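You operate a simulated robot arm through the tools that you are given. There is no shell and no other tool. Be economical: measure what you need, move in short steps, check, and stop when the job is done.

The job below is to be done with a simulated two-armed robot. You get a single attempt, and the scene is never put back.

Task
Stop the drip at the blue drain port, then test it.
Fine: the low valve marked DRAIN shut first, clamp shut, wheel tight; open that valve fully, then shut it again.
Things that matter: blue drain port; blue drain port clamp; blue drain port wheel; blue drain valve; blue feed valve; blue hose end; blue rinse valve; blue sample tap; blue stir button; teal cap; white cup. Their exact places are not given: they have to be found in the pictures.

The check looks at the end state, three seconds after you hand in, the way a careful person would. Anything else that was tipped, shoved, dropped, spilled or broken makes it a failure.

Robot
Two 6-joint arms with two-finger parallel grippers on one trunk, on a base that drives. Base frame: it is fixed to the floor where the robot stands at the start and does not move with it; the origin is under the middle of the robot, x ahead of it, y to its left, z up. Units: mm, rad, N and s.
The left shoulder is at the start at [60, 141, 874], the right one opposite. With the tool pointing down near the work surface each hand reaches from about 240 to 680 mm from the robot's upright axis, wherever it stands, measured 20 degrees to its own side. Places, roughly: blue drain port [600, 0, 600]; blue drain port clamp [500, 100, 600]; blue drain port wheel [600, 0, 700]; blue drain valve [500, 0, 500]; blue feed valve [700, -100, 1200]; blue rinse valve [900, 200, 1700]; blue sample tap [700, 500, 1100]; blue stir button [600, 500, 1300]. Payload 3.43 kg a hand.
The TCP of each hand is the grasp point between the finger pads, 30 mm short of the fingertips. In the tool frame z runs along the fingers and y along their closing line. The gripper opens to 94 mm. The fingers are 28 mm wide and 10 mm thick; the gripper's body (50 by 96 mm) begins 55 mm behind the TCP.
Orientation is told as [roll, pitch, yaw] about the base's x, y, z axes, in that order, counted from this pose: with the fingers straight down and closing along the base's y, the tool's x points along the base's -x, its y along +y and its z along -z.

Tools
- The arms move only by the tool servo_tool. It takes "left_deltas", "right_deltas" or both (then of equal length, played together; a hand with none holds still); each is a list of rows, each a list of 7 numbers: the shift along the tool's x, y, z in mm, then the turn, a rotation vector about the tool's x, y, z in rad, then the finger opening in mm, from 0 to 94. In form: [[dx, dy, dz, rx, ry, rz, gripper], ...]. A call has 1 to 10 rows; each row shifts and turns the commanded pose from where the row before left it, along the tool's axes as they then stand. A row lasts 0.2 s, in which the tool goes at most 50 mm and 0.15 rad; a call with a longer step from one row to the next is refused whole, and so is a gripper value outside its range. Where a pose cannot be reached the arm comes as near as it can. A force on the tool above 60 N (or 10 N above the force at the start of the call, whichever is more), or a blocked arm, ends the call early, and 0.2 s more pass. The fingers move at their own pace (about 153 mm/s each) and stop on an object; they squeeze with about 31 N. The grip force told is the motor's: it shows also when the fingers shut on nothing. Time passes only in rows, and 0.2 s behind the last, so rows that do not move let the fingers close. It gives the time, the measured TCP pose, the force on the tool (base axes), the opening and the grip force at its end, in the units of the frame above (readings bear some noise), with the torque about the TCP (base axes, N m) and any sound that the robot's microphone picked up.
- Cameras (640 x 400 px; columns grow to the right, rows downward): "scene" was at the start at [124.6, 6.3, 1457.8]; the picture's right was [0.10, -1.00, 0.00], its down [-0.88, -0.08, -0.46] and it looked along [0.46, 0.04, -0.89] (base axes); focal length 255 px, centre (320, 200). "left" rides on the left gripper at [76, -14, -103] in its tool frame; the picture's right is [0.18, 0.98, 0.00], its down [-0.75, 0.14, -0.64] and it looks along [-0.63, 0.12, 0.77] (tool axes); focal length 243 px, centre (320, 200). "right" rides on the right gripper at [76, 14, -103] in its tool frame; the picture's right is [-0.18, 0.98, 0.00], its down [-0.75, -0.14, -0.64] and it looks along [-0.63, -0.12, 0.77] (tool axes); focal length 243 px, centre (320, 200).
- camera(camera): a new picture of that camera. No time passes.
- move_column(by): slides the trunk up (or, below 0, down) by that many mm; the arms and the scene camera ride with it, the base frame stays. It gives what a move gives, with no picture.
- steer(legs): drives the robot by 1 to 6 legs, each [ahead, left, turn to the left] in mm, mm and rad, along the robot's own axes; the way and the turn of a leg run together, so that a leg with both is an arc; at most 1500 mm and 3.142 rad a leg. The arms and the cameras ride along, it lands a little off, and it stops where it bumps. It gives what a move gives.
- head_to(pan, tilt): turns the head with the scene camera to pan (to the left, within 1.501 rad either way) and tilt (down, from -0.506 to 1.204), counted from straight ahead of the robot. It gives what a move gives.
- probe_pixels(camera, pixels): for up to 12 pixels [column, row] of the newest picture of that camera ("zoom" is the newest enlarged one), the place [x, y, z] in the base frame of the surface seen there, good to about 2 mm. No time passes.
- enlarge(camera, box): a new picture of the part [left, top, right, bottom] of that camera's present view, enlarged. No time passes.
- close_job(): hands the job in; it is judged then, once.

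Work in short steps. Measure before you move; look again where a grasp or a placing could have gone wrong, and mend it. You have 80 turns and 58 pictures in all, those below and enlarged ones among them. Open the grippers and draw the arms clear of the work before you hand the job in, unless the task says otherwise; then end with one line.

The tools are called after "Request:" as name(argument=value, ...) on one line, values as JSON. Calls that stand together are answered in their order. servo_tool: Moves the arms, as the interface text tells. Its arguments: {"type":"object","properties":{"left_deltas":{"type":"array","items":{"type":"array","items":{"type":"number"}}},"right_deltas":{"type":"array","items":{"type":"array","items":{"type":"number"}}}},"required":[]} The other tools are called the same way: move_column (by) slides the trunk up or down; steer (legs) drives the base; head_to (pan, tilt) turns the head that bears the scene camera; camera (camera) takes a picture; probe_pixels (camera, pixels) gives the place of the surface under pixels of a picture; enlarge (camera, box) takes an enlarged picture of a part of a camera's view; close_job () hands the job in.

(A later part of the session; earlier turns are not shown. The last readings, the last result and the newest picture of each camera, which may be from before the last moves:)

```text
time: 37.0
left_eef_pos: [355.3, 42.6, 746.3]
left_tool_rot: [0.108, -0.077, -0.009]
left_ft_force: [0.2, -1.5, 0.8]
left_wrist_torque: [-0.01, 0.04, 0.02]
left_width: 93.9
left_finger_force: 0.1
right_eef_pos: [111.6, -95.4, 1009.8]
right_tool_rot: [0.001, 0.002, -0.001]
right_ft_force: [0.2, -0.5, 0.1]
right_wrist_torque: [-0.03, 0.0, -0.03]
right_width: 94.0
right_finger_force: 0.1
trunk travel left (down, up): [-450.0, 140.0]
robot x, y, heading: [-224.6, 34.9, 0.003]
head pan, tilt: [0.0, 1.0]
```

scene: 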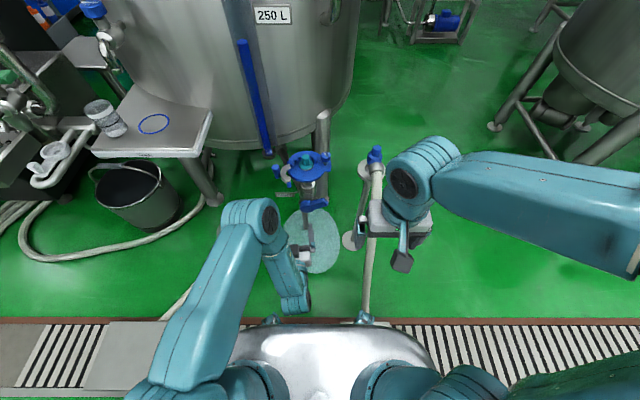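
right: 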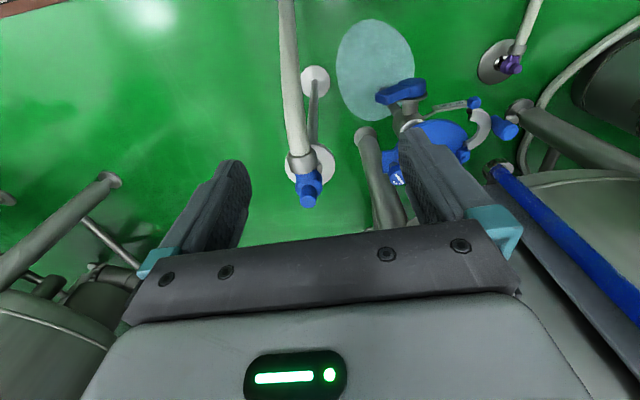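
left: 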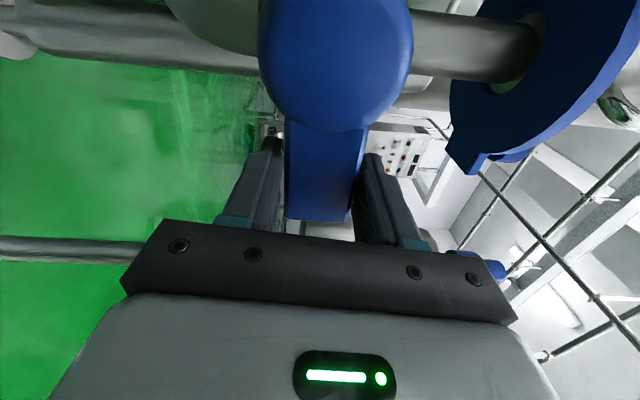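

I level the tool, lift it and move it toward y≈140, then drive forward 190 mm.

Request:
servo_tool(left_deltas=[[0, 25, -20, 0.054, 0.04, 0, 94], [0, 25, -20, 0.054, 0.037, 0, 94], [0, 25, -20, 0, 0, 0, 94], [0, 25, 0, 0, 0, 0, 94]])

Request:
steer(legs=[[190, 0, 0]])

Request:
camera(camera="left")

Request:
camera(camera="scene")

```text
time: 38.0
left_eef_pos: [353.7, 139.8, 811.7]
left_tool_rot: [-0.002, 0.002, -0.006]
left_ft_force: [-0.9, -0.4, -0.8]
left_wrist_torque: [0.0, 0.01, -0.03]
left_width: 94.1
left_finger_force: 0.0
right_eef_pos: [110.6, -95.2, 1009.2]
right_tool_rot: [-0.001, 0.002, 0.0]
right_ft_force: [0.1, -1.0, -0.9]
right_wrist_torque: [-0.01, 0.02, 0.02]
right_width: 93.9
right_finger_force: 0.1
trunk travel left (down, up): [-450.0, 140.0]
robot x, y, heading: [-224.3, 35.7, -0.005]
head pan, tilt: [0.0, 1.0]
```

```text
time: 41.0
left_eef_pos: [542.6, 138.4, 811.3]
left_tool_rot: [0.001, -0.002, -0.004]
left_ft_force: [0.1, -0.1, -0.4]
left_wrist_torque: [-0.04, 0.02, -0.02]
left_width: 94.1
left_finger_force: 0.1
right_eef_pos: [300.1, -95.9, 1010.5]
right_tool_rot: [-0.001, 0.001, 0.0]
right_ft_force: [-0.4, 0.1, -0.5]
right_wrist_torque: [-0.01, -0.01, 0.01]
right_width: 93.9
right_finger_force: 0.0
trunk travel left (down, up): [-450.0, 140.0]
robot x, y, heading: [-33.0, 35.1, -0.0]
head pan, tilt: [0.0, 1.0]
```

```text
31 pictures are left
```

left: 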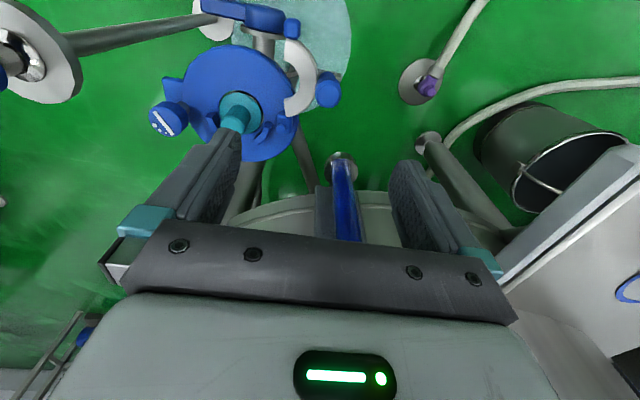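

```text
30 pictures are left
```

scene: 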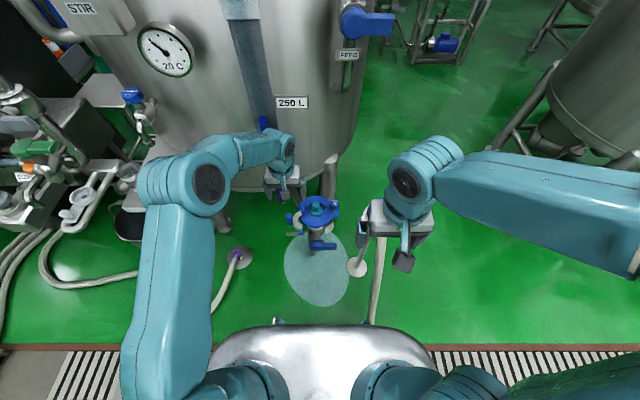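

I enlarge the port in the left view to see hinge, clamp tip and wheel.

Request:
enlarge(camera="left", box=[140, 10, 364, 150])

Request:
probe_pixels(camera="zoom", pixels=[[540, 210], [540, 260], [430, 60], [455, 90], [490, 180], [425, 290], [310, 270], [275, 330], [200, 365], [80, 310], [385, 345], [330, 300]])

```text
2.86 times, centred on (252, 80) of left
```

zoom: 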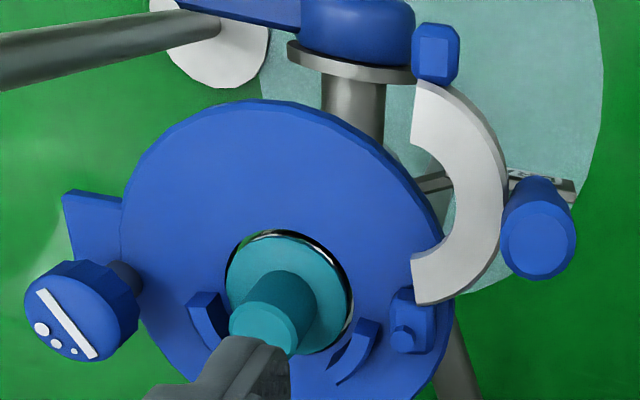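

```text
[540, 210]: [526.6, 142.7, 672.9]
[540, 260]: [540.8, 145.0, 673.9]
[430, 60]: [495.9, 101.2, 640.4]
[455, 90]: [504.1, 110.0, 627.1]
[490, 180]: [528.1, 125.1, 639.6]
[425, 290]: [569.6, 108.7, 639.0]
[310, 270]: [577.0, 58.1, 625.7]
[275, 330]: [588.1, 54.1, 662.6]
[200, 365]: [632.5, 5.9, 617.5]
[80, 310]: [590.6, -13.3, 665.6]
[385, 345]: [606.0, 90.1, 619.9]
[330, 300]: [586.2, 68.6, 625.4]
```

Handle post top is at about (533,144,674), hinge pin at (591,101). I descend over the post with tips staying above the ring (TCP z≈678) and grip it.

Request:
servo_tool(left_deltas=[[4, 3, 40, 0, 0, 0, 80], [5, 3, 40, 0, 0, 0, 80], [0, 0, 30, 0, 0, 0, 80], [0, 0, 20, 0, 0, 0, 80], [0, 0, 3, 0, 0, 0, 80]])

Request:
enlarge(camera="scene", box=[260, 160, 372, 230])

Request:
camera(camera="left")

```text
time: 42.2
left_eef_pos: [533.1, 143.6, 678.7]
left_tool_rot: [0.003, -0.001, -0.005]
left_ft_force: [-0.2, -0.2, -0.1]
left_wrist_torque: [-0.01, 0.01, 0.02]
left_width: 79.9
left_finger_force: 0.0
right_eef_pos: [300.1, -97.0, 1010.2]
right_tool_rot: [-0.001, 0.001, -0.002]
right_ft_force: [-0.4, -0.4, -0.1]
right_wrist_torque: [0.02, 0.0, 0.0]
right_width: 93.7
right_finger_force: 0.0
trunk travel left (down, up): [-450.0, 140.0]
robot x, y, heading: [-31.8, 35.1, -0.0]
head pan, tilt: [0.0, 1.0]
```

```text
5.71 times, centred on (316, 195) of scene
```

zoom: 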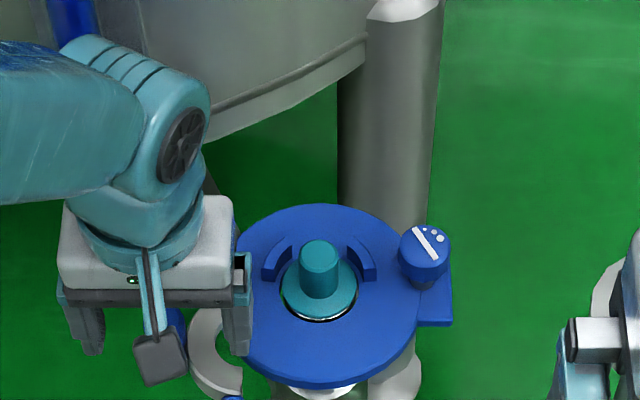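

```text
27 pictures are left
```

left: 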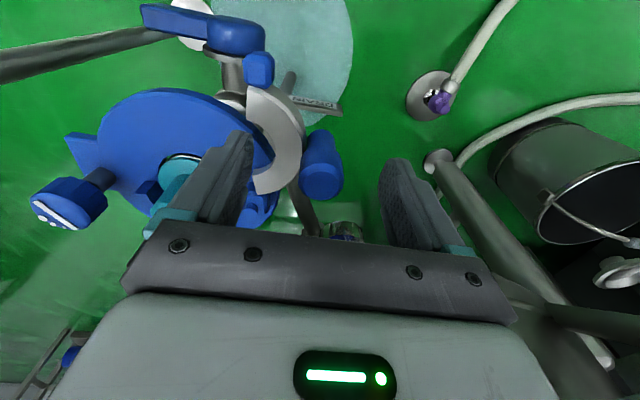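

The post is between the fingers; I close on it.

Request:
servo_tool(left_deltas=[[0, 0, 0, 0, 0, 0, 40], [0, 0, 0, 0, 0, 0, 15], [0, 0, 0, 0, 0, 0, 15]])

```text
time: 43.0
left_eef_pos: [534.0, 145.7, 677.6]
left_tool_rot: [0.002, 0.0, -0.006]
left_ft_force: [-3.3, 2.5, -1.2]
left_wrist_torque: [-0.58, 0.05, 0.0]
left_width: 24.9
left_finger_force: 45.5
right_eef_pos: [300.4, -96.6, 1010.2]
right_tool_rot: [0.002, 0.003, -0.002]
right_ft_force: [0.4, 0.2, 0.4]
right_wrist_torque: [-0.01, 0.02, 0.01]
right_width: 94.4
right_finger_force: 0.0
trunk travel left (down, up): [-450.0, 140.0]
robot x, y, heading: [-32.1, 34.8, 0.002]
head pan, tilt: [0.0, 1.0]
```

Gripped at 24.9 mm. I swing it counterclockwise about the hinge, 0.5 rad first.

Request:
servo_tool(left_deltas=[[4.06, -5.9, 0, 0, 0, -0.1, 15], [4.06, -5.9, 0, 0, 0, -0.1, 15], [4.06, -5.9, 0, 0, 0, -0.1, 15], [4.06, -5.9, 0, 0, 0, -0.1, 15], [4.06, -5.9, 0, 0, 0, -0.1, 15]])

```text
time: 44.2
left_eef_pos: [520.6, 112.5, 677.7]
left_tool_rot: [0.001, -0.001, 0.498]
left_ft_force: [-4.4, 5.7, 0.0]
left_wrist_torque: [-0.73, 0.52, 0.34]
left_width: 24.9
left_finger_force: 44.7
right_eef_pos: [300.6, -96.7, 1010.5]
right_tool_rot: [0.002, 0.002, 0.0]
right_ft_force: [0.1, -0.1, -0.3]
right_wrist_torque: [0.0, 0.01, 0.04]
right_width: 93.8
right_finger_force: 0.1
trunk travel left (down, up): [-450.0, 140.0]
robot x, y, heading: [-33.3, 33.4, 0.001]
head pan, tilt: [0.0, 1.0]
```

Smooth with low force. Continue another 0.9 rad.

Request:
servo_tool(left_deltas=[[4.06, -5.9, 0, 0, 0, -0.1, 15], [4.06, -5.9, 0, 0, 0, -0.1, 15], [4.06, -5.9, 0, 0, 0, -0.1, 15], [4.06, -5.9, 0, 0, 0, -0.1, 15], [4.06, -5.9, 0, 0, 0, -0.1, 15], [4.06, -5.9, 0, 0, 0, -0.1, 15], [4.06, -5.9, 0, 0, 0, -0.1, 15], [4.06, -5.9, 0, 0, 0, -0.1, 15], [4.06, -5.9, 0, 0, 0, -0.1, 15]])

Request:
enlarge(camera="scene", box=[260, 160, 372, 230])

```text
time: 46.2
left_eef_pos: [537.9, 51.3, 679.3]
left_tool_rot: [-0.002, -0.004, 1.399]
left_ft_force: [6.6, 8.1, 0.2]
left_wrist_torque: [0.97, 0.39, 0.23]
left_width: 24.7
left_finger_force: 44.8
right_eef_pos: [300.7, -96.6, 1010.8]
right_tool_rot: [0.0, 0.003, 0.0]
right_ft_force: [-0.7, 0.1, -0.7]
right_wrist_torque: [0.01, 0.05, -0.03]
right_width: 94.0
right_finger_force: 0.0
trunk travel left (down, up): [-450.0, 140.0]
robot x, y, heading: [-31.5, 32.9, -0.0]
head pan, tilt: [0.0, 1.0]
```

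```text
5.71 times, centred on (316, 195) of scene
```

zoom: 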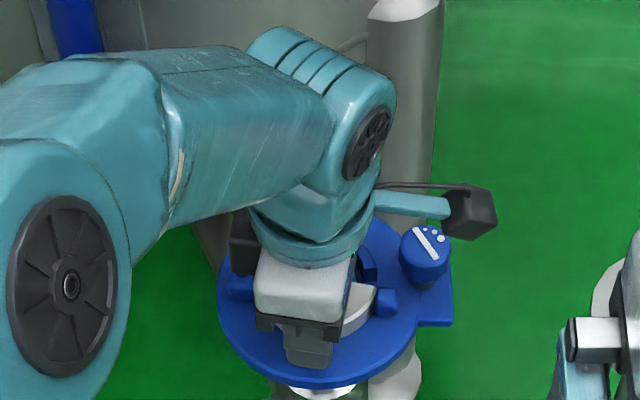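

The clamp tip is near (386,302), approaching the wheel. I continue in small steps until it seats.

Request:
servo_tool(left_deltas=[[3.05, -4.4, 0, 0, 0, -0.075, 15], [3.05, -4.4, 0, 0, 0, -0.075, 15], [2.03, -2.95, 0, 0, 0, -0.05, 15], [2.03, -2.95, 0, 0, 0, -0.05, 15]])

Request:
camera(camera="left")

```text
time: 47.2
left_eef_pos: [543.4, 43.9, 676.9]
left_tool_rot: [0.017, -0.01, 1.645]
left_ft_force: [-44.7, 39.1, 10.8]
left_wrist_torque: [0.22, -0.45, -0.37]
left_width: 25.0
left_finger_force: 45.0
right_eef_pos: [297.2, -94.9, 1011.3]
right_tool_rot: [-0.001, -0.002, -0.001]
right_ft_force: [0.1, 0.2, 0.1]
right_wrist_torque: [0.02, 0.0, 0.0]
right_width: 93.8
right_finger_force: 0.0
trunk travel left (down, up): [-450.0, 140.0]
robot x, y, heading: [-32.1, 30.9, -0.001]
head pan, tilt: [0.0, 1.0]
```

```text
25 pictures are left
```

left: 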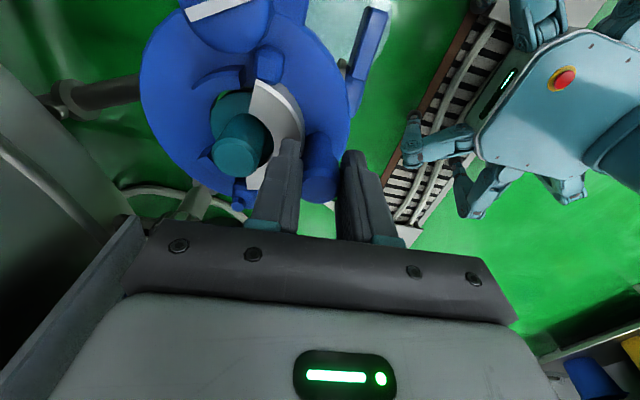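

Force rose to 59 N: the clamp is seated (88° swung). I relax, open only to 36 mm (the cap is close), and lift clear.

Request:
servo_tool(left_deltas=[[-3, 4, 0, 0, 0, 0.03, 15], [0, 0, 0, 0, 0, 0, 36], [0, 0, 0, 0, 0, 0, 36], [0, 0, -25, 0, 0, 0, 36], [0, 0, -40, 0, 0, 0, 36], [0, 0, -40, 0, 0, 0, 36]])

Request:
camera(camera="left")

```text
time: 48.6
left_eef_pos: [546.6, 42.6, 784.3]
left_tool_rot: [-0.002, -0.003, 1.614]
left_ft_force: [0.2, -0.7, 0.3]
left_wrist_torque: [0.05, -0.03, 0.0]
left_width: 36.0
left_finger_force: 0.0
right_eef_pos: [299.0, -96.2, 1010.7]
right_tool_rot: [-0.001, 0.0, 0.001]
right_ft_force: [-0.1, -0.7, 0.6]
right_wrist_torque: [0.01, 0.02, 0.02]
right_width: 94.1
right_finger_force: 0.1
trunk travel left (down, up): [-450.0, 140.0]
robot x, y, heading: [-30.1, 35.8, -0.004]
head pan, tilt: [0.0, 1.0]
```

```text
24 pictures are left
```

left: 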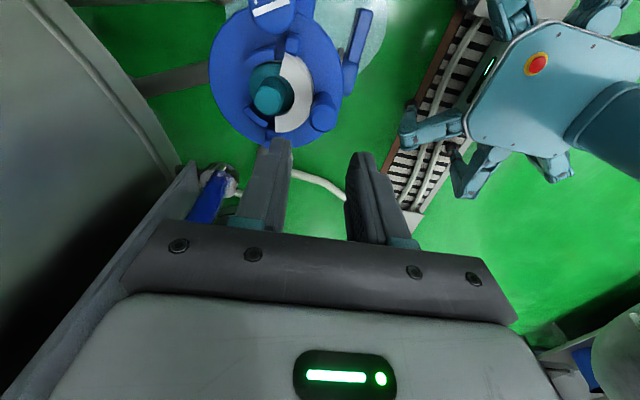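

I raise the left arm and turn it back, moving it to the left away from the port, then view the port.

Request:
servo_tool(left_deltas=[[0, -30, -40, 0, 0, 0.15, 36], [0, -30, -40, 0, 0, 0.15, 36], [0, -30, -30, 0, 0, 0.15, 36], [20, 0, 0, 0, 0, 0.15, 36], [20, 0, 0, 0, 0, 0.15, 36], [20, 0, 0, 0, 0, 0.15, 36], [20, 0, 0, 0, 0, 0.15, 36], [20, 30, 0, 0, 0, 0.15, 36], [20, 30, 0, 0, 0, 0.15, 36], [20, 30, 0, 0, 0, 0.15, 36]])

Request:
enlarge(camera="scene", box=[260, 160, 372, 230])

Request:
probe_pixels(camera="zoom", pixels=[[425, 245], [425, 270], [405, 245], [445, 245], [380, 300], [300, 310], [325, 345], [265, 290], [320, 250], [430, 310]])

```text
time: 50.8
left_eef_pos: [458.8, 41.0, 888.7]
left_tool_rot: [0.0, -0.003, 0.114]
left_ft_force: [0.0, 0.2, 0.3]
left_wrist_torque: [-0.08, -0.03, -0.03]
left_width: 36.1
left_finger_force: 0.0
left hand out of reach, approached as far as the arm can: row 2, 3
right_eef_pos: [299.2, -95.5, 1010.2]
right_tool_rot: [0.0, 0.0, -0.001]
right_ft_force: [0.2, 0.9, 0.2]
right_wrist_torque: [-0.02, 0.0, 0.03]
right_width: 93.8
right_finger_force: 0.0
trunk travel left (down, up): [-450.0, 140.0]
robot x, y, heading: [-34.0, 30.8, 0.0]
head pan, tilt: [0.0, 1.0]
```

```text
5.71 times, centred on (316, 195) of scene
```

zoom: 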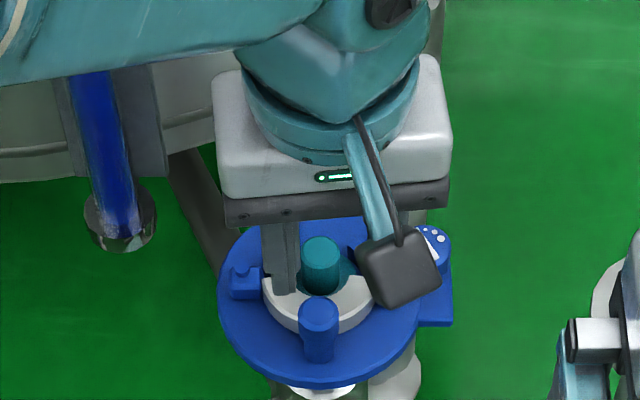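

```text
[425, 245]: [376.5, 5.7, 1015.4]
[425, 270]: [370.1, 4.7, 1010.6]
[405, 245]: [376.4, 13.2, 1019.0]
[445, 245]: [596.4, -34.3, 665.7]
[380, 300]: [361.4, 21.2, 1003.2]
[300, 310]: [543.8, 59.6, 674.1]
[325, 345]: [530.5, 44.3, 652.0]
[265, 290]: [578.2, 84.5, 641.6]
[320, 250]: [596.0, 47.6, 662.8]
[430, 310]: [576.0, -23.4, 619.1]
```

The clamp now hugs the cap. I move the left hand to y≈250 and bring the right hand forward above the wheel.

Request:
servo_tool(left_deltas=[[0, 30, 0, 0, 0, 0.1, 60], [0, 45, 0, 0, 0, 0, 60], [0, 45, 0, 0, 0, 0, 60], [0, 45, 0, 0, 0, 0, 60], [0, 45, 0, 0, 0, 0, 60]], right_deltas=[[0, 0, 0, 0, 0, 0, 80], [-25, 0, 40, 0, 0, 0, 80], [-40, 0, 25, 0, 0, 0, 80], [-45, 5, 25, 0, 0, 0, 80], [-45, 10, 25, 0, 0, 0, 80]])

Request:
camera(camera="right")

Request:
enlarge(camera="scene", box=[260, 160, 372, 230])

```text
refused: row 4 steps farther than a row can; nothing moved
```

```text
22 pictures are left
```

right: 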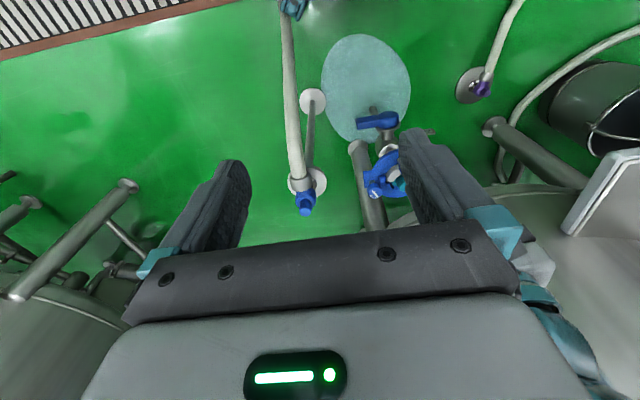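

```text
5.71 times, centred on (316, 195) of scene
```

zoom: 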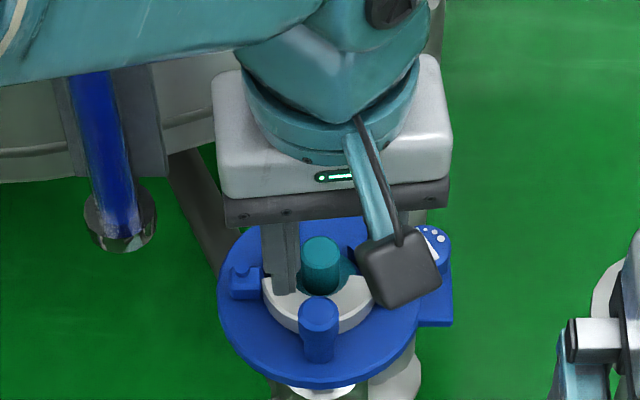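

A row was too long, so nothing moved; I redo it with smaller steps, without pictures in the same block.

Request:
servo_tool(left_deltas=[[0, 30, 0, 0, 0, 0.1, 60], [0, 45, 0, 0, 0, 0, 60], [0, 45, 0, 0, 0, 0, 60], [0, 45, 0, 0, 0, 0, 60], [0, 45, 0, 0, 0, 0, 60]], right_deltas=[[0, 0, 0, 0, 0, 0, 80], [-25, 0, 35, 0, 0, 0, 80], [-40, 0, 20, 0, 0, 0, 80], [-40, 5, 20, 0, 0, 0, 80], [-40, 10, 20, 0, 0, 0, 80]])

```text
time: 52.0
left_eef_pos: [454.6, 248.1, 888.3]
left_tool_rot: [0.0, 0.002, 0.015]
left_ft_force: [0.8, 0.7, -0.4]
left_wrist_torque: [-0.02, -0.01, 0.03]
left_width: 60.1
left_finger_force: 0.0
right_eef_pos: [447.6, -81.4, 912.8]
right_tool_rot: [-0.001, 0.002, -0.001]
right_ft_force: [0.0, 0.9, -0.2]
right_wrist_torque: [-0.02, 0.02, 0.0]
right_width: 79.8
right_finger_force: 0.1
trunk travel left (down, up): [-450.0, 140.0]
robot x, y, heading: [-30.3, 33.5, -0.009]
head pan, tilt: [0.0, 1.0]
```

Now I view the wheel closely from the right hand camera and the scene camera.

Request:
enlarge(camera="right", box=[300, 50, 524, 190])

Request:
enlarge(camera="scene", box=[280, 170, 360, 220])

Request:
probe_pixels(camera="zoom", pixels=[[436, 210], [400, 200], [472, 200], [436, 180], [436, 232], [430, 265], [380, 265], [395, 290], [260, 275], [320, 300]])

```text
2.86 times, centred on (412, 120) of right
```

zoom: 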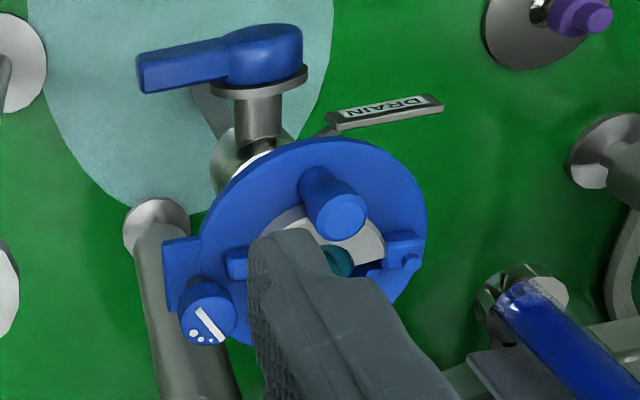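

```text
8.00 times, centred on (320, 195) of scene
```

zoom: 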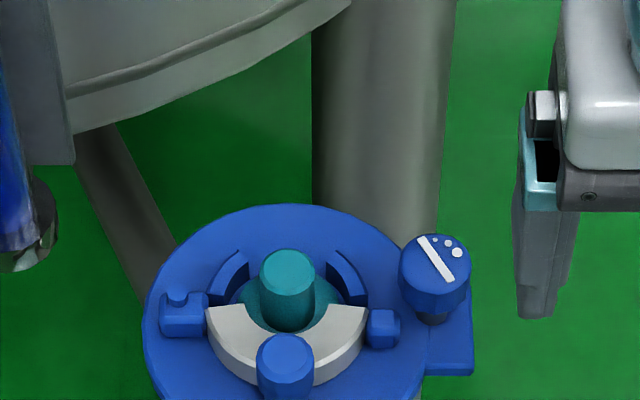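

```text
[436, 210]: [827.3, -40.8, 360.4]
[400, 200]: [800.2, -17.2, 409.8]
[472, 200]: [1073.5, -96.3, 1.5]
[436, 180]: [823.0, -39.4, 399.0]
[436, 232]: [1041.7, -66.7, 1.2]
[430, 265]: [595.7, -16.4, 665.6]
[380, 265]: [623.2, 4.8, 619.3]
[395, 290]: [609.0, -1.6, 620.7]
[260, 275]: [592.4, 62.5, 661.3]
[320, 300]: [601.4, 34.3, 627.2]
```

The wheel is centred at about (597,−18), top z≈667; clamp tip is at its side, so tips must stay above z≈645. I move the right hand above the wheel and pre-rotate it counterclockwise to allow a clockwise (tightening) twist.

Request:
servo_tool(right_deltas=[[-25, 10.5, 25, 0, 0, 0, 70], [-25, 10.5, 25, 0, 0, 0, 70], [-25, 10.5, 25, 0, 0, 0, 70], [-25, 10.5, 25, 0, 0, 0, 70], [-25, 10.5, 25, 0, 0, 0, 70], [-24.4, 10.5, 25, 0, 0, 0, 60]])

Request:
servo_tool(right_deltas=[[0, 0, 0, 0, 0, -0.14, 60], [0, 0, 0, 0, 0, -0.14, 60], [0, 0, 0, 0, 0, -0.14, 60], [0, 0, 0, 0, 0, -0.14, 60], [0, 0, 0, 0, 0, -0.14, 60], [0, 0, 0, 0, 0, -0.14, 60], [0, 0, 0, 0, 0, -0.14, 60]])

Request:
camera(camera="right")

```text
time: 53.4
left_eef_pos: [455.4, 247.1, 888.5]
left_tool_rot: [0.002, -0.001, 0.016]
left_ft_force: [0.4, 0.0, -0.2]
left_wrist_torque: [0.01, 0.01, -0.02]
left_width: 60.0
left_finger_force: 0.0
right_eef_pos: [594.1, -16.8, 763.4]
right_tool_rot: [-0.001, 0.003, 0.001]
right_ft_force: [0.3, 0.6, -0.1]
right_wrist_torque: [-0.03, 0.0, -0.01]
right_width: 60.1
right_finger_force: 0.1
trunk travel left (down, up): [-450.0, 140.0]
robot x, y, heading: [-37.1, 31.1, 0.003]
head pan, tilt: [0.0, 1.0]
```

```text
time: 55.0
left_eef_pos: [452.6, 248.2, 888.7]
left_tool_rot: [0.002, -0.002, 0.017]
left_ft_force: [-0.3, 0.1, -0.1]
left_wrist_torque: [-0.01, 0.01, -0.04]
left_width: 59.9
left_finger_force: 0.1
right_eef_pos: [595.4, -18.5, 764.9]
right_tool_rot: [0.002, 0.0, 0.982]
right_ft_force: [-0.3, -0.3, 0.6]
right_wrist_torque: [0.0, 0.0, -0.01]
right_width: 60.1
right_finger_force: 0.1
trunk travel left (down, up): [-450.0, 140.0]
robot x, y, heading: [-33.4, 35.3, 0.001]
head pan, tilt: [0.0, 1.0]
```

```text
18 pictures are left
```

right: 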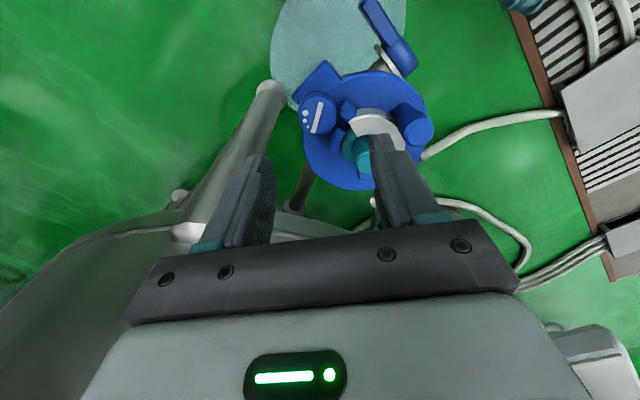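

I measure the wheel's face precisely before descending.

Request:
probe_pixels(camera="right", pixels=[[318, 112], [302, 112], [332, 112], [318, 97], [318, 128], [347, 108], [343, 103], [355, 122]])

```text
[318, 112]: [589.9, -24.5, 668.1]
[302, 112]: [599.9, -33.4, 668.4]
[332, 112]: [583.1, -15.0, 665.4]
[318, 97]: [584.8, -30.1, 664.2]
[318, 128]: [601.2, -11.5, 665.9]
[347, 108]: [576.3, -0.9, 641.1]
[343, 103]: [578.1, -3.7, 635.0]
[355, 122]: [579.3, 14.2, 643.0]
```

Wheel centre ≈(593,−22). I shift, descend to z≈676 and close on it.

Request:
servo_tool(right_deltas=[[4.2, 0, 30, 0, 0, 0, 60], [0, 0, 30, 0, 0, 0, 60], [0, 0, 29, 0, 0, 0, 60], [0, 0, 0, 0, 0, 0, 30], [0, 0, 0, 0, 0, 0, 15], [0, 0, 0, 0, 0, 0, 15]])

```text
time: 56.4
left_eef_pos: [455.7, 246.6, 888.3]
left_tool_rot: [0.002, 0.0, 0.017]
left_ft_force: [-0.5, -0.4, -0.1]
left_wrist_torque: [0.01, 0.01, 0.02]
left_width: 60.1
left_finger_force: 0.1
right_eef_pos: [593.2, -23.0, 674.5]
right_tool_rot: [0.001, 0.001, 0.98]
right_ft_force: [7.9, -7.9, -4.4]
right_wrist_torque: [-0.16, -0.94, -0.12]
right_width: 33.3
right_finger_force: 45.3
trunk travel left (down, up): [-450.0, 140.0]
robot x, y, heading: [-31.8, 35.9, -0.003]
head pan, tilt: [0.0, 1.0]
```

Gripped at 33 mm. I twist clockwise (+rz) half a radian and watch the torque.

Request:
servo_tool(right_deltas=[[0, 0, 0, 0, 0, 0.12, 15], [0, 0, 0, 0, 0, 0.12, 15], [0, 0, 0, 0, 0, 0.12, 15], [0, 0, 0, 0, 0, 0.12, 15]])

```text
time: 57.4
left_eef_pos: [454.8, 247.4, 888.9]
left_tool_rot: [0.002, 0.0, 0.015]
left_ft_force: [0.5, -0.4, -0.6]
left_wrist_torque: [0.02, 0.01, -0.01]
left_width: 60.0
left_finger_force: 0.1
right_eef_pos: [593.2, -21.9, 676.5]
right_tool_rot: [0.001, 0.001, 0.497]
right_ft_force: [4.6, -5.3, -2.6]
right_wrist_torque: [-0.03, -1.35, -0.04]
right_width: 33.7
right_finger_force: 44.5
trunk travel left (down, up): [-450.0, 140.0]
robot x, y, heading: [-33.4, 36.1, -0.002]
head pan, tilt: [0.0, 1.0]
```

Little resistance yet. I keep turning clockwise.

Request:
servo_tool(right_deltas=[[0, 0, 0, 0, 0, 0.14, 15], [0, 0, 0, 0, 0, 0.14, 15], [0, 0, 0, 0, 0, 0.14, 15], [0, 0, 0, 0, 0, 0.14, 15], [0, 0, 0, 0, 0, 0.14, 15], [0, 0, 0, 0, 0, 0.14, 15], [0, 0, 0, 0, 0, 0.14, 15], [0, 0, 0, 0, 0, 0.14, 15], [0, 0, 0, 0, 0, 0.14, 15], [0, 0, 0, 0, 0, 0.14, 15]])

Request:
enlarge(camera="right", box=[220, 50, 444, 190])

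```text
time: 59.6
left_eef_pos: [453.9, 249.7, 887.5]
left_tool_rot: [-0.003, 0.003, 0.016]
left_ft_force: [0.7, 0.5, 0.1]
left_wrist_torque: [0.03, -0.03, -0.01]
left_width: 60.0
left_finger_force: 0.1
right_eef_pos: [592.9, -15.2, 674.9]
right_tool_rot: [0.005, 0.003, -0.901]
right_ft_force: [14.6, 47.4, -8.5]
right_wrist_torque: [0.18, -0.17, 0.23]
right_width: 33.5
right_finger_force: 45.3
trunk travel left (down, up): [-450.0, 140.0]
robot x, y, heading: [-33.5, 38.5, 0.002]
head pan, tilt: [0.0, 1.0]
```

```text
2.86 times, centred on (332, 120) of right
```

zoom: 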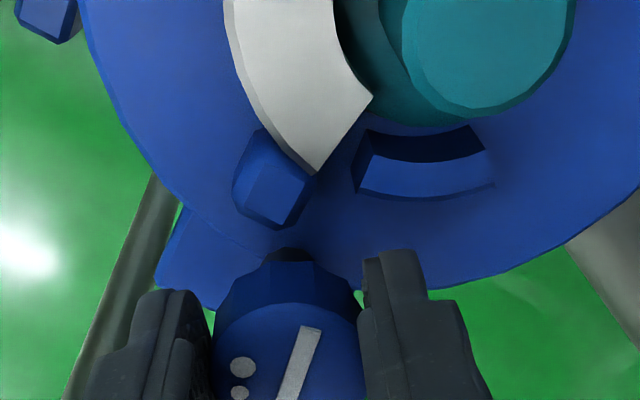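

The wheel turned with the hand (stripe kept its orientation in the hand view), but a sideways force built up from an off-centre grip. I release, lift above, and rotate back, then re-measure the centre.

Request:
servo_tool(right_deltas=[[0, 0, 0, 0, 0, 0, 60], [0, 0, 0, 0, 0, 0, 60], [0, 0, -25, 0, 0, 0, 60], [0, 0, -25, 0, 0, -0.14, 60], [0, 0, 0, 0, 0, -0.14, 60], [0, 0, 0, 0, 0, -0.14, 60], [0, 0, 0, 0, 0, -0.14, 60], [0, 0, 0, 0, 0, -0.14, 60], [0, 0, 0, 0, 0, -0.14, 60], [0, 0, 0, 0, 0, -0.14, 60]])

Request:
enlarge(camera="right", box=[220, 60, 412, 180])

```text
time: 61.8
left_eef_pos: [453.3, 246.7, 889.0]
left_tool_rot: [0.002, -0.001, 0.017]
left_ft_force: [-0.4, -1.5, 0.0]
left_wrist_torque: [-0.02, 0.0, 0.01]
left_width: 60.1
left_finger_force: 0.0
right_eef_pos: [592.0, -21.5, 725.3]
right_tool_rot: [0.0, 0.001, 0.083]
right_ft_force: [-1.0, 0.8, -0.3]
right_wrist_torque: [-0.01, 0.0, 0.02]
right_width: 60.0
right_finger_force: 0.1
trunk travel left (down, up): [-450.0, 140.0]
robot x, y, heading: [-32.1, 33.6, 0.005]
head pan, tilt: [0.0, 1.0]
```

```text
3.33 times, centred on (316, 120) of right
```

zoom: 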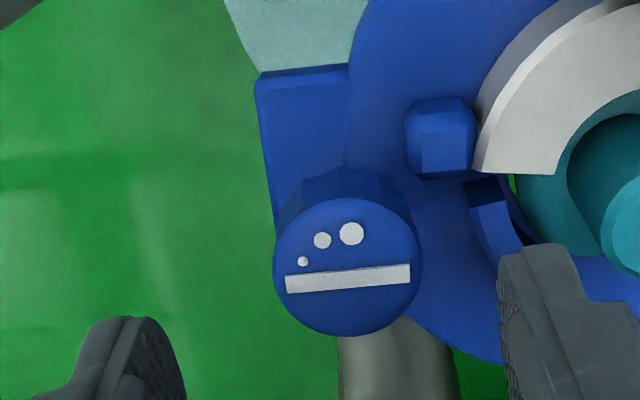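

I measure wheel centre and height again to see whether it went down or up.

Request:
probe_pixels(camera="zoom", pixels=[[347, 255], [280, 262], [415, 262], [347, 205], [347, 325], [320, 290], [375, 300], [440, 140], [310, 110]])

```text
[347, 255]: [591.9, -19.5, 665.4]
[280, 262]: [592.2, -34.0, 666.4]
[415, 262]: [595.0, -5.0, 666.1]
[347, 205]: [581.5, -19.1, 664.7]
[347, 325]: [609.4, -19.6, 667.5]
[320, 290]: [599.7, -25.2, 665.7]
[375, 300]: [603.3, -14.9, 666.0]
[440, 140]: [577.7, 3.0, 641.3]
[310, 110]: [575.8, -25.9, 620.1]
```

Centre is (595.5,−19.5). I rotate back to yaw≈1.28, correct the position, descend and grip again.

Request:
servo_tool(right_deltas=[[0, 0, 0, 0, 0, -0.15, 60], [0, 0, 0, 0, 0, -0.15, 60], [0, 0, 0, 0, 0, -0.15, 60], [0, 0, 0, 0, 0, -0.15, 60], [0, 0, 0, 0, 0, -0.15, 60], [0, 0, 0, 0, 0, -0.15, 60], [0, 0, 0, 0, 0, -0.15, 60], [0, 0, 0, 0, 0, -0.15, 60]])

Request:
servo_tool(right_deltas=[[-2.9, -2.8, 0, 0, 0, 0, 60], [0, 0, 25, 0, 0, 0, 60], [0, 0, 24, 0, 0, 0, 60], [0, 0, 0, 0, 0, 0, 30], [0, 0, 0, 0, 0, 0, 15], [0, 0, 0, 0, 0, 0, 15]])

Request:
servo_tool(right_deltas=[[0, 0, 0, 0, 0, 0.14, 15], [0, 0, 0, 0, 0, 0.14, 15], [0, 0, 0, 0, 0, 0.14, 15], [0, 0, 0, 0, 0, 0.14, 15], [0, 0, 0, 0, 0, 0.14, 15], [0, 0, 0, 0, 0, 0.14, 15], [0, 0, 0, 0, 0, 0.14, 15], [0, 0, 0, 0, 0, 0.14, 15]])

```text
time: 63.6
left_eef_pos: [454.7, 247.9, 888.2]
left_tool_rot: [0.001, -0.001, 0.015]
left_ft_force: [-0.4, -0.1, -0.2]
left_wrist_torque: [0.02, 0.01, 0.02]
left_width: 59.8
left_finger_force: 0.1
right_eef_pos: [591.8, -22.3, 724.5]
right_tool_rot: [0.001, -0.002, 1.282]
right_ft_force: [0.0, 1.0, 0.2]
right_wrist_torque: [0.01, 0.0, -0.02]
right_width: 60.1
right_finger_force: 0.0
trunk travel left (down, up): [-450.0, 140.0]
robot x, y, heading: [-32.9, 34.3, 0.004]
head pan, tilt: [0.0, 1.0]
```

```text
time: 65.0
left_eef_pos: [454.6, 248.2, 888.3]
left_tool_rot: [0.002, 0.0, 0.015]
left_ft_force: [-0.1, -0.9, 0.9]
left_wrist_torque: [0.05, 0.01, 0.0]
left_width: 60.0
left_finger_force: 0.1
right_eef_pos: [596.5, -20.5, 676.4]
right_tool_rot: [0.001, 0.0, 1.278]
right_ft_force: [6.8, -3.9, -5.0]
right_wrist_torque: [-0.22, -0.43, 0.06]
right_width: 32.8
right_finger_force: 45.1
trunk travel left (down, up): [-450.0, 140.0]
robot x, y, heading: [-35.8, 33.5, -0.002]
head pan, tilt: [0.0, 1.0]
```

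```text
time: 66.8
left_eef_pos: [453.1, 247.8, 888.4]
left_tool_rot: [0.002, 0.0, 0.015]
left_ft_force: [0.1, 0.7, -0.1]
left_wrist_torque: [0.02, 0.01, -0.02]
left_width: 60.1
left_finger_force: 0.1
right_eef_pos: [594.7, -20.4, 677.3]
right_tool_rot: [0.001, 0.003, 0.159]
right_ft_force: [0.1, -0.9, 1.0]
right_wrist_torque: [-0.09, 0.03, 1.05]
right_width: 33.6
right_finger_force: 44.9
trunk travel left (down, up): [-450.0, 140.0]
robot x, y, heading: [-32.1, 34.0, -0.001]
head pan, tilt: [0.0, 1.0]
```

Torque now opposes clockwise turning (1.05 N m): it's tightening. A bit further to see if it is at the stop.

Request:
servo_tool(right_deltas=[[0, 0, 0, 0, 0, 0.1, 15], [0, 0, 0, 0, 0, 0.1, 15]])

Request:
enlarge(camera="right", box=[220, 90, 412, 210])

```text
time: 67.4
left_eef_pos: [454.4, 247.9, 888.4]
left_tool_rot: [0.001, -0.002, 0.014]
left_ft_force: [0.3, -0.1, -0.3]
left_wrist_torque: [-0.01, -0.02, 0.0]
left_width: 60.0
left_finger_force: 0.2
right_eef_pos: [595.3, -19.4, 676.8]
right_tool_rot: [0.0, 0.002, -0.044]
right_ft_force: [-1.4, 3.9, -0.1]
right_wrist_torque: [-0.35, -0.01, 0.6]
right_width: 33.8
right_finger_force: 45.3
trunk travel left (down, up): [-450.0, 140.0]
robot x, y, heading: [-31.7, 33.4, 0.0]
head pan, tilt: [0.0, 1.0]
```

```text
3.33 times, centred on (316, 150) of right
```

zoom: 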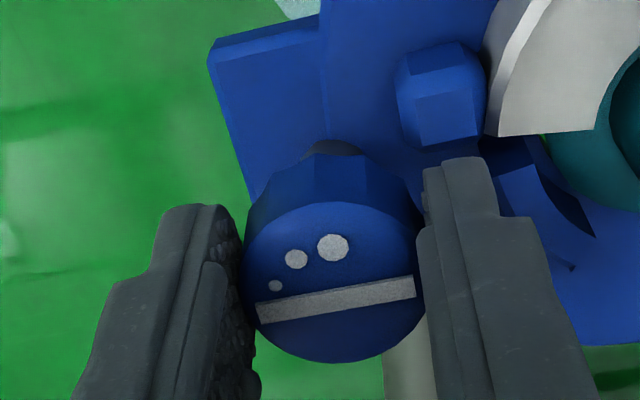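

The stripe barely moved in this second pull while torque peaked ~1 N m, so the wheel had come tight and the pads slipped. I re-grip once and give it one last short clockwise pull to confirm.

Request:
servo_tool(right_deltas=[[0, 0, 0, 0, 0, 0, 50], [0, 0, 0, 0, 0, 0, 50], [0, 0, 1, 0, 0, 0, 10], [0, 0, 1, 0, 0, 0, 0], [0, 0, 0, 0, 0, 0, 0], [0, 0, 0, 0, 0, 0.08, 0], [0, 0, 0, 0, 0, 0.08, 0], [0, 0, 0, 0, 0, 0.08, 0]])

Request:
enlarge(camera="right", box=[220, 90, 412, 210])

```text
time: 69.2
left_eef_pos: [452.6, 247.6, 887.9]
left_tool_rot: [-0.002, -0.002, 0.014]
left_ft_force: [0.3, -0.6, 0.9]
left_wrist_torque: [0.02, 0.01, 0.03]
left_width: 59.9
left_finger_force: 0.1
right_eef_pos: [595.1, -18.9, 673.9]
right_tool_rot: [0.004, 0.0, -0.282]
right_ft_force: [0.1, 14.4, 10.3]
right_wrist_torque: [0.24, -0.12, 0.79]
right_width: 32.7
right_finger_force: 45.5
trunk travel left (down, up): [-450.0, 140.0]
robot x, y, heading: [-35.5, 33.8, 0.0]
head pan, tilt: [0.0, 1.0]
```

```text
3.33 times, centred on (316, 150) of right
```

zoom: 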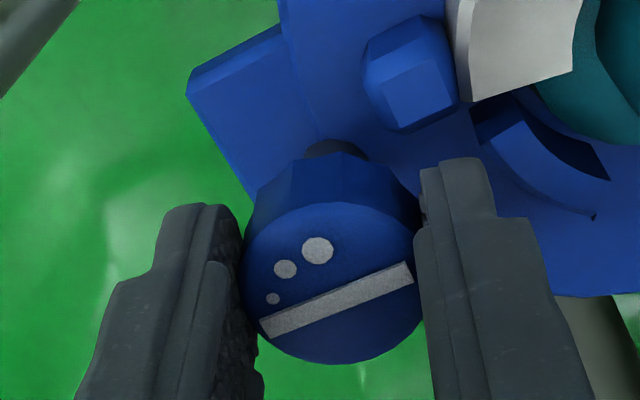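

The wheel didn't move with the hand: it is tight. I release, lift the right hand and pull it back.

Request:
servo_tool(right_deltas=[[0, 0, 0, 0, 0, -0.05, 60], [0, 0, 0, 0, 0, 0, 60], [0, 0, -30, 0, 0, -0.1, 60], [0, 0, -40, 0, 0, -0.13, 60], [0, 0, -40, 0, 0, 0, 60], [40, 0, -25, 0, 0, 0, 60], [40, 0, -25, 0, 0, 0, 60], [40, 0, -25, 0, 0, 0, 60], [40, 0, -25, 0, 0, 0, 60], [40, 0, -25, 0, 0, 0, 60]])

Request:
servo_tool(right_deltas=[[35, -10, -20, 0, 0, 0, 60], [35, -10, -20, 0, 0, 0, 60], [30, -15, -20, 0, 0, 0, 60], [0, -15, -20, 0, 0, 0, 60], [0, -15, 0, 0, 0, 0, 60]])

Request:
steer(legs=[[-190, 0, 0]])

```text
time: 71.4
left_eef_pos: [452.9, 246.9, 889.3]
left_tool_rot: [0.001, -0.003, 0.015]
left_ft_force: [-1.0, 0.9, 0.2]
left_wrist_torque: [0.0, -0.04, -0.01]
left_width: 60.2
left_finger_force: 0.2
right_eef_pos: [394.2, -21.0, 912.7]
right_tool_rot: [0.001, -0.002, 0.0]
right_ft_force: [-1.3, 0.4, -0.4]
right_wrist_torque: [-0.01, -0.03, 0.0]
right_width: 60.2
right_finger_force: 0.1
trunk travel left (down, up): [-450.0, 140.0]
robot x, y, heading: [-34.3, 35.2, -0.0]
head pan, tilt: [0.0, 1.0]
```

```text
time: 72.6
left_eef_pos: [454.6, 248.4, 888.8]
left_tool_rot: [0.001, -0.001, 0.016]
left_ft_force: [0.2, -0.2, 0.0]
left_wrist_torque: [-0.01, -0.02, 0.04]
left_width: 60.1
left_finger_force: 0.0
right_eef_pos: [295.3, -86.0, 990.5]
right_tool_rot: [0.0, 0.002, -0.002]
right_ft_force: [0.7, -0.5, 0.5]
right_wrist_torque: [0.04, 0.0, -0.03]
right_width: 59.9
right_finger_force: 0.0
trunk travel left (down, up): [-450.0, 140.0]
robot x, y, heading: [-33.6, 34.5, 0.0]
head pan, tilt: [0.0, 1.0]
```

```text
time: 75.7
left_eef_pos: [265.5, 246.0, 888.7]
left_tool_rot: [0.002, -0.002, 0.017]
left_ft_force: [-1.2, 0.0, -0.5]
left_wrist_torque: [0.02, -0.03, 0.05]
left_width: 60.0
left_finger_force: 0.0
right_eef_pos: [106.4, -86.4, 990.3]
right_tool_rot: [0.001, 0.0, -0.003]
right_ft_force: [-0.2, -0.2, -0.4]
right_wrist_torque: [0.0, 0.0, -0.01]
right_width: 60.0
right_finger_force: 0.1
trunk travel left (down, up): [-450.0, 140.0]
robot x, y, heading: [-225.1, 32.7, -0.005]
head pan, tilt: [0.0, 1.0]
```

Base is back at −225. I bring the left hand to the earlier via pose and pitch it to horizontal, retracing the earlier path.

Request:
servo_tool(left_deltas=[[-13, -29, 20.4, 0, 0, 0, 94], [-13, -29, 20.4, 0, 0, 0, 94], [-13, -29, 20.4, 0, 0, 0, 94], [-13, -29, 20.4, 0, 0, 0, 94], [-13, -29, 20.4, 0, 0, 0, 94], [-13, -29, 20.4, 0, 0, 0, 94], [-13, -29, 20.4, 0, 0, 0, 94]])

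Request:
servo_tool(left_deltas=[[0, -5, 0, 0, -0.15, 0, 94], [0, -5, 0, 0, -0.15, 0, 94], [0, -5, 0, 0, -0.15, 0, 94], [0, -5, 0, 0, -0.15, 0, 94], [0, -5, 0, 0, -0.15, 0, 94], [0, -5, 0, 0, -0.15, 0, 94], [0, -5, 0, 0, -0.15, 0, 94], [0, -5, 0, 0, -0.15, 0, 94], [0, -5, 0, 0, -0.15, 0, 94], [0, -5, 0, 0, -0.15, 0, 94]])

Request:
servo_tool(left_deltas=[[0, 0, 5, 0, -0.07, 0.1, 94], [0, 0, 5, 0, 0, 0.14, 94], [0, 0, 5, 0, 0, 0.14, 94], [0, 0, 5, 0, 0, 0.14, 94], [0, 0, 0, 0, 0, 0.14, 94], [0, 0, 0, 0, 0, 0.14, 94], [0, 0, 0, 0, 0, 0.14, 94], [0, 0, 0, 0, 0, 0.14, 94], [0, 0, 0, 0, 0, 0.14, 94], [0, 0, 0, 0, 0, 0.14, 94]])

```text
time: 77.3
left_eef_pos: [360.3, 45.3, 744.9]
left_tool_rot: [0.003, 0.001, 0.016]
left_ft_force: [-0.2, 0.5, -0.1]
left_wrist_torque: [0.01, 0.05, -0.04]
left_width: 93.9
left_finger_force: 0.1
right_eef_pos: [106.8, -86.5, 989.8]
right_tool_rot: [0.0, 0.001, -0.001]
right_ft_force: [0.3, -0.5, -0.1]
right_wrist_torque: [0.0, 0.03, -0.01]
right_width: 60.1
right_finger_force: 0.0
trunk travel left (down, up): [-450.0, 140.0]
robot x, y, heading: [-223.5, 37.0, 0.002]
head pan, tilt: [0.0, 1.0]
```

```text
time: 79.5
left_eef_pos: [360.9, -5.1, 745.5]
left_tool_rot: [0.003, -1.502, 0.01]
left_ft_force: [-0.6, -0.1, -0.6]
left_wrist_torque: [-0.04, 0.03, -0.03]
left_width: 93.7
left_finger_force: 0.1
right_eef_pos: [105.8, -85.6, 991.9]
right_tool_rot: [-0.001, 0.002, -0.002]
right_ft_force: [-0.4, 0.7, 0.4]
right_wrist_torque: [0.02, 0.03, -0.02]
right_width: 59.9
right_finger_force: 0.0
trunk travel left (down, up): [-450.0, 140.0]
robot x, y, heading: [-222.8, 34.0, -0.006]
head pan, tilt: [0.0, 1.0]
```

```text
time: 81.7
left_eef_pos: [380.7, -3.9, 744.3]
left_tool_rot: [1.569, -0.207, -1.558]
left_ft_force: [-0.3, 0.7, -0.1]
left_wrist_torque: [0.02, 0.01, 0.02]
left_width: 94.2
left_finger_force: 0.0
right_eef_pos: [107.3, -86.5, 990.2]
right_tool_rot: [-0.001, 0.001, -0.002]
right_ft_force: [0.7, -0.3, -0.1]
right_wrist_torque: [-0.01, 0.02, 0.01]
right_width: 60.1
right_finger_force: 0.0
trunk travel left (down, up): [-450.0, 140.0]
robot x, y, heading: [-223.9, 34.3, -0.004]
head pan, tilt: [0.0, 1.0]
```

φ≈78°. I lower the trunk 270 mm and finish the roll to level, then check alignment.

Request:
move_column(by=-270)

Request:
servo_tool(left_deltas=[[0, 0, 0, 0, 0, 0.1, 94], [0, 0, 0, 0, 0, 0.1, 94]])

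Request:
enlarge(camera="left", box=[160, 0, 480, 200])

Request:
probe_pixels(camera="zoom", pixels=[[300, 250], [300, 160], [320, 80]])

```text
time: 84.4
left_eef_pos: [379.5, -4.7, 474.8]
left_tool_rot: [1.572, -0.209, -1.558]
left_ft_force: [0.4, 0.6, 0.4]
left_wrist_torque: [-0.02, 0.0, 0.01]
left_width: 93.9
left_finger_force: 0.0
right_eef_pos: [106.4, -85.7, 720.8]
right_tool_rot: [0.0, 0.002, -0.003]
right_ft_force: [-0.6, -0.4, -0.5]
right_wrist_torque: [-0.04, 0.01, 0.01]
right_width: 60.3
right_finger_force: 0.1
trunk travel left (down, up): [-180.0, 410.0]
robot x, y, heading: [-223.5, 32.9, 0.001]
head pan, tilt: [0.0, 1.0]
```

```text
time: 85.0
left_eef_pos: [381.2, -4.6, 475.3]
left_tool_rot: [1.569, -0.008, -1.559]
left_ft_force: [-0.2, 0.8, -0.2]
left_wrist_torque: [-0.01, 0.03, 0.0]
left_width: 93.6
left_finger_force: 0.2
right_eef_pos: [106.3, -83.6, 720.2]
right_tool_rot: [-0.001, 0.001, -0.002]
right_ft_force: [0.1, -0.4, -1.0]
right_wrist_torque: [0.01, 0.0, 0.01]
right_width: 60.0
right_finger_force: 0.1
trunk travel left (down, up): [-180.0, 410.0]
robot x, y, heading: [-222.9, 37.9, -0.001]
head pan, tilt: [0.0, 1.0]
```

```text
2.00 times, centred on (320, 100) of left
```

zoom: 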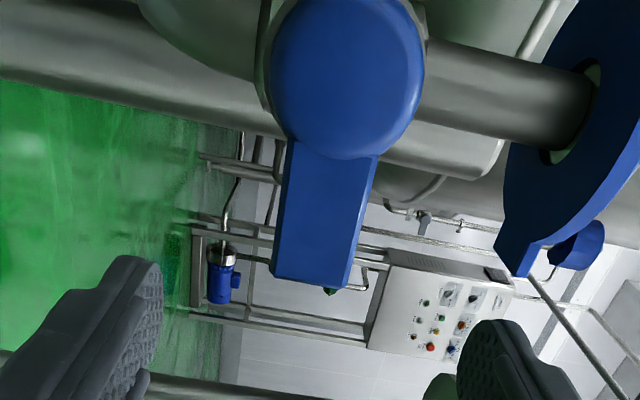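

```text
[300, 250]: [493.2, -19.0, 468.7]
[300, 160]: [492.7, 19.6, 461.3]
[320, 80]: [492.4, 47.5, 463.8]
```

The lever is level and between the finger lines. I advance 113 mm and grip.

Request:
servo_tool(left_deltas=[[0, 0, 28, 0, 0, 0, 94], [0, 0, 28, 0, 0, 0, 94], [0, 0, 28, 0, 0, 0, 94], [0, 0, 29, 0, 0, 0, 94], [0, 0, 0, 0, 0, 0, 60], [0, 0, 0, 0, 0, 0, 40], [0, 0, 0, 0, 0, 0, 20], [0, 0, 0, 0, 0, 0, 20]])

```text
time: 86.8
left_eef_pos: [493.2, -2.7, 475.8]
left_tool_rot: [1.57, -0.009, -1.559]
left_ft_force: [0.2, 2.3, 2.3]
left_wrist_torque: [0.35, 0.07, -0.33]
left_width: 42.2
left_finger_force: 45.0
right_eef_pos: [107.0, -85.1, 720.4]
right_tool_rot: [0.0, 0.002, 0.0]
right_ft_force: [-0.2, 0.1, -0.9]
right_wrist_torque: [0.0, 0.01, -0.03]
right_width: 60.1
right_finger_force: 0.1
trunk travel left (down, up): [-180.0, 410.0]
robot x, y, heading: [-224.6, 33.1, -0.001]
head pan, tilt: [0.0, 1.0]
```

Gripped at r≈56. I open the valve: turn the lever upward 0.8 rad along its arc.

Request:
servo_tool(left_deltas=[[0.28, 5.56, 0, 0, 0, -0.1, 20], [0.28, 5.56, 0, 0, 0, -0.1, 20], [0.28, 5.56, 0, 0, 0, -0.1, 20], [0.28, 5.56, 0, 0, 0, -0.1, 20], [0.28, 5.56, 0, 0, 0, -0.1, 20], [0.28, 5.56, 0, 0, 0, -0.1, 20], [0.28, 5.56, 0, 0, 0, -0.1, 20], [0.28, 5.56, 0, 0, 0, -0.1, 20]])

```text
time: 88.6
left_eef_pos: [493.2, 13.9, 514.8]
left_tool_rot: [1.565, -0.81, -1.557]
left_ft_force: [17.8, -15.9, -9.1]
left_wrist_torque: [-0.86, 0.31, 0.45]
left_width: 42.4
left_finger_force: 44.9
right_eef_pos: [108.5, -85.7, 719.5]
right_tool_rot: [0.002, 0.003, -0.001]
right_ft_force: [-0.1, 0.4, 1.0]
right_wrist_torque: [-0.01, -0.02, -0.01]
right_width: 59.9
right_finger_force: 0.1
trunk travel left (down, up): [-180.0, 410.0]
robot x, y, heading: [-225.3, 35.3, -0.004]
head pan, tilt: [0.0, 1.0]
```

Going well, modest forces. I turn another 0.6 rad.

Request:
servo_tool(left_deltas=[[0.28, 5.56, 0, 0, 0, -0.1, 20], [0.28, 5.56, 0, 0, 0, -0.1, 20], [0.28, 5.56, 0, 0, 0, -0.1, 20], [0.28, 5.56, 0, 0, 0, -0.1, 20], [0.28, 5.56, 0, 0, 0, -0.1, 20], [0.28, 5.56, 0, 0, 0, -0.1, 20]])

Request:
camera(camera="left")

```text
time: 90.0
left_eef_pos: [494.5, 41.5, 528.0]
left_tool_rot: [1.483, -1.411, -1.452]
left_ft_force: [-6.3, 15.2, -21.8]
left_wrist_torque: [0.59, -0.21, -0.14]
left_width: 42.3
left_finger_force: 45.2
left hand out of reach, approached as far as the arm can: row 5, 6
right_eef_pos: [108.0, -84.8, 720.6]
right_tool_rot: [-0.002, 0.005, -0.001]
right_ft_force: [-0.5, 0.5, -0.3]
right_wrist_torque: [-0.01, 0.0, 0.0]
right_width: 59.9
right_finger_force: 0.1
trunk travel left (down, up): [-180.0, 410.0]
robot x, y, heading: [-221.9, 34.5, -0.001]
head pan, tilt: [0.0, 1.0]
```

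```text
12 pictures are left
```

left: 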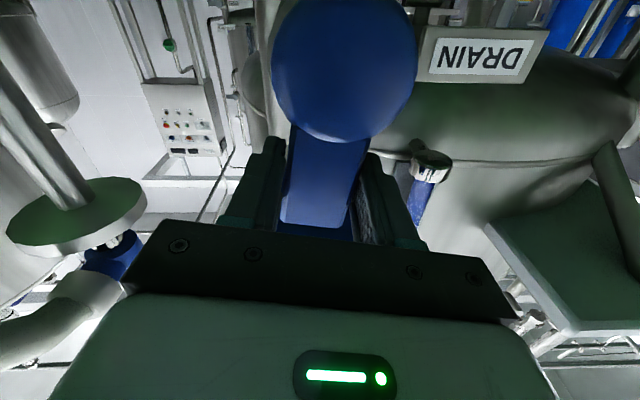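

Hand is ~81° but the arm reports a reach limit; I measure the lever angle.

Request:
probe_pixels(camera="left", pixels=[[316, 215], [330, 145], [345, 65], [286, 210], [343, 215], [296, 150], [360, 150]])

```text
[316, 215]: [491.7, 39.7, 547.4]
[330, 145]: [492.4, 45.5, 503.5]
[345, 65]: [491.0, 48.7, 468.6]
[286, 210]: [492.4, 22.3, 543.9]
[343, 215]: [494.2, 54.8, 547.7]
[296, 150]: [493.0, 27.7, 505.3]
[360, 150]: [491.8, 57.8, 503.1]
```

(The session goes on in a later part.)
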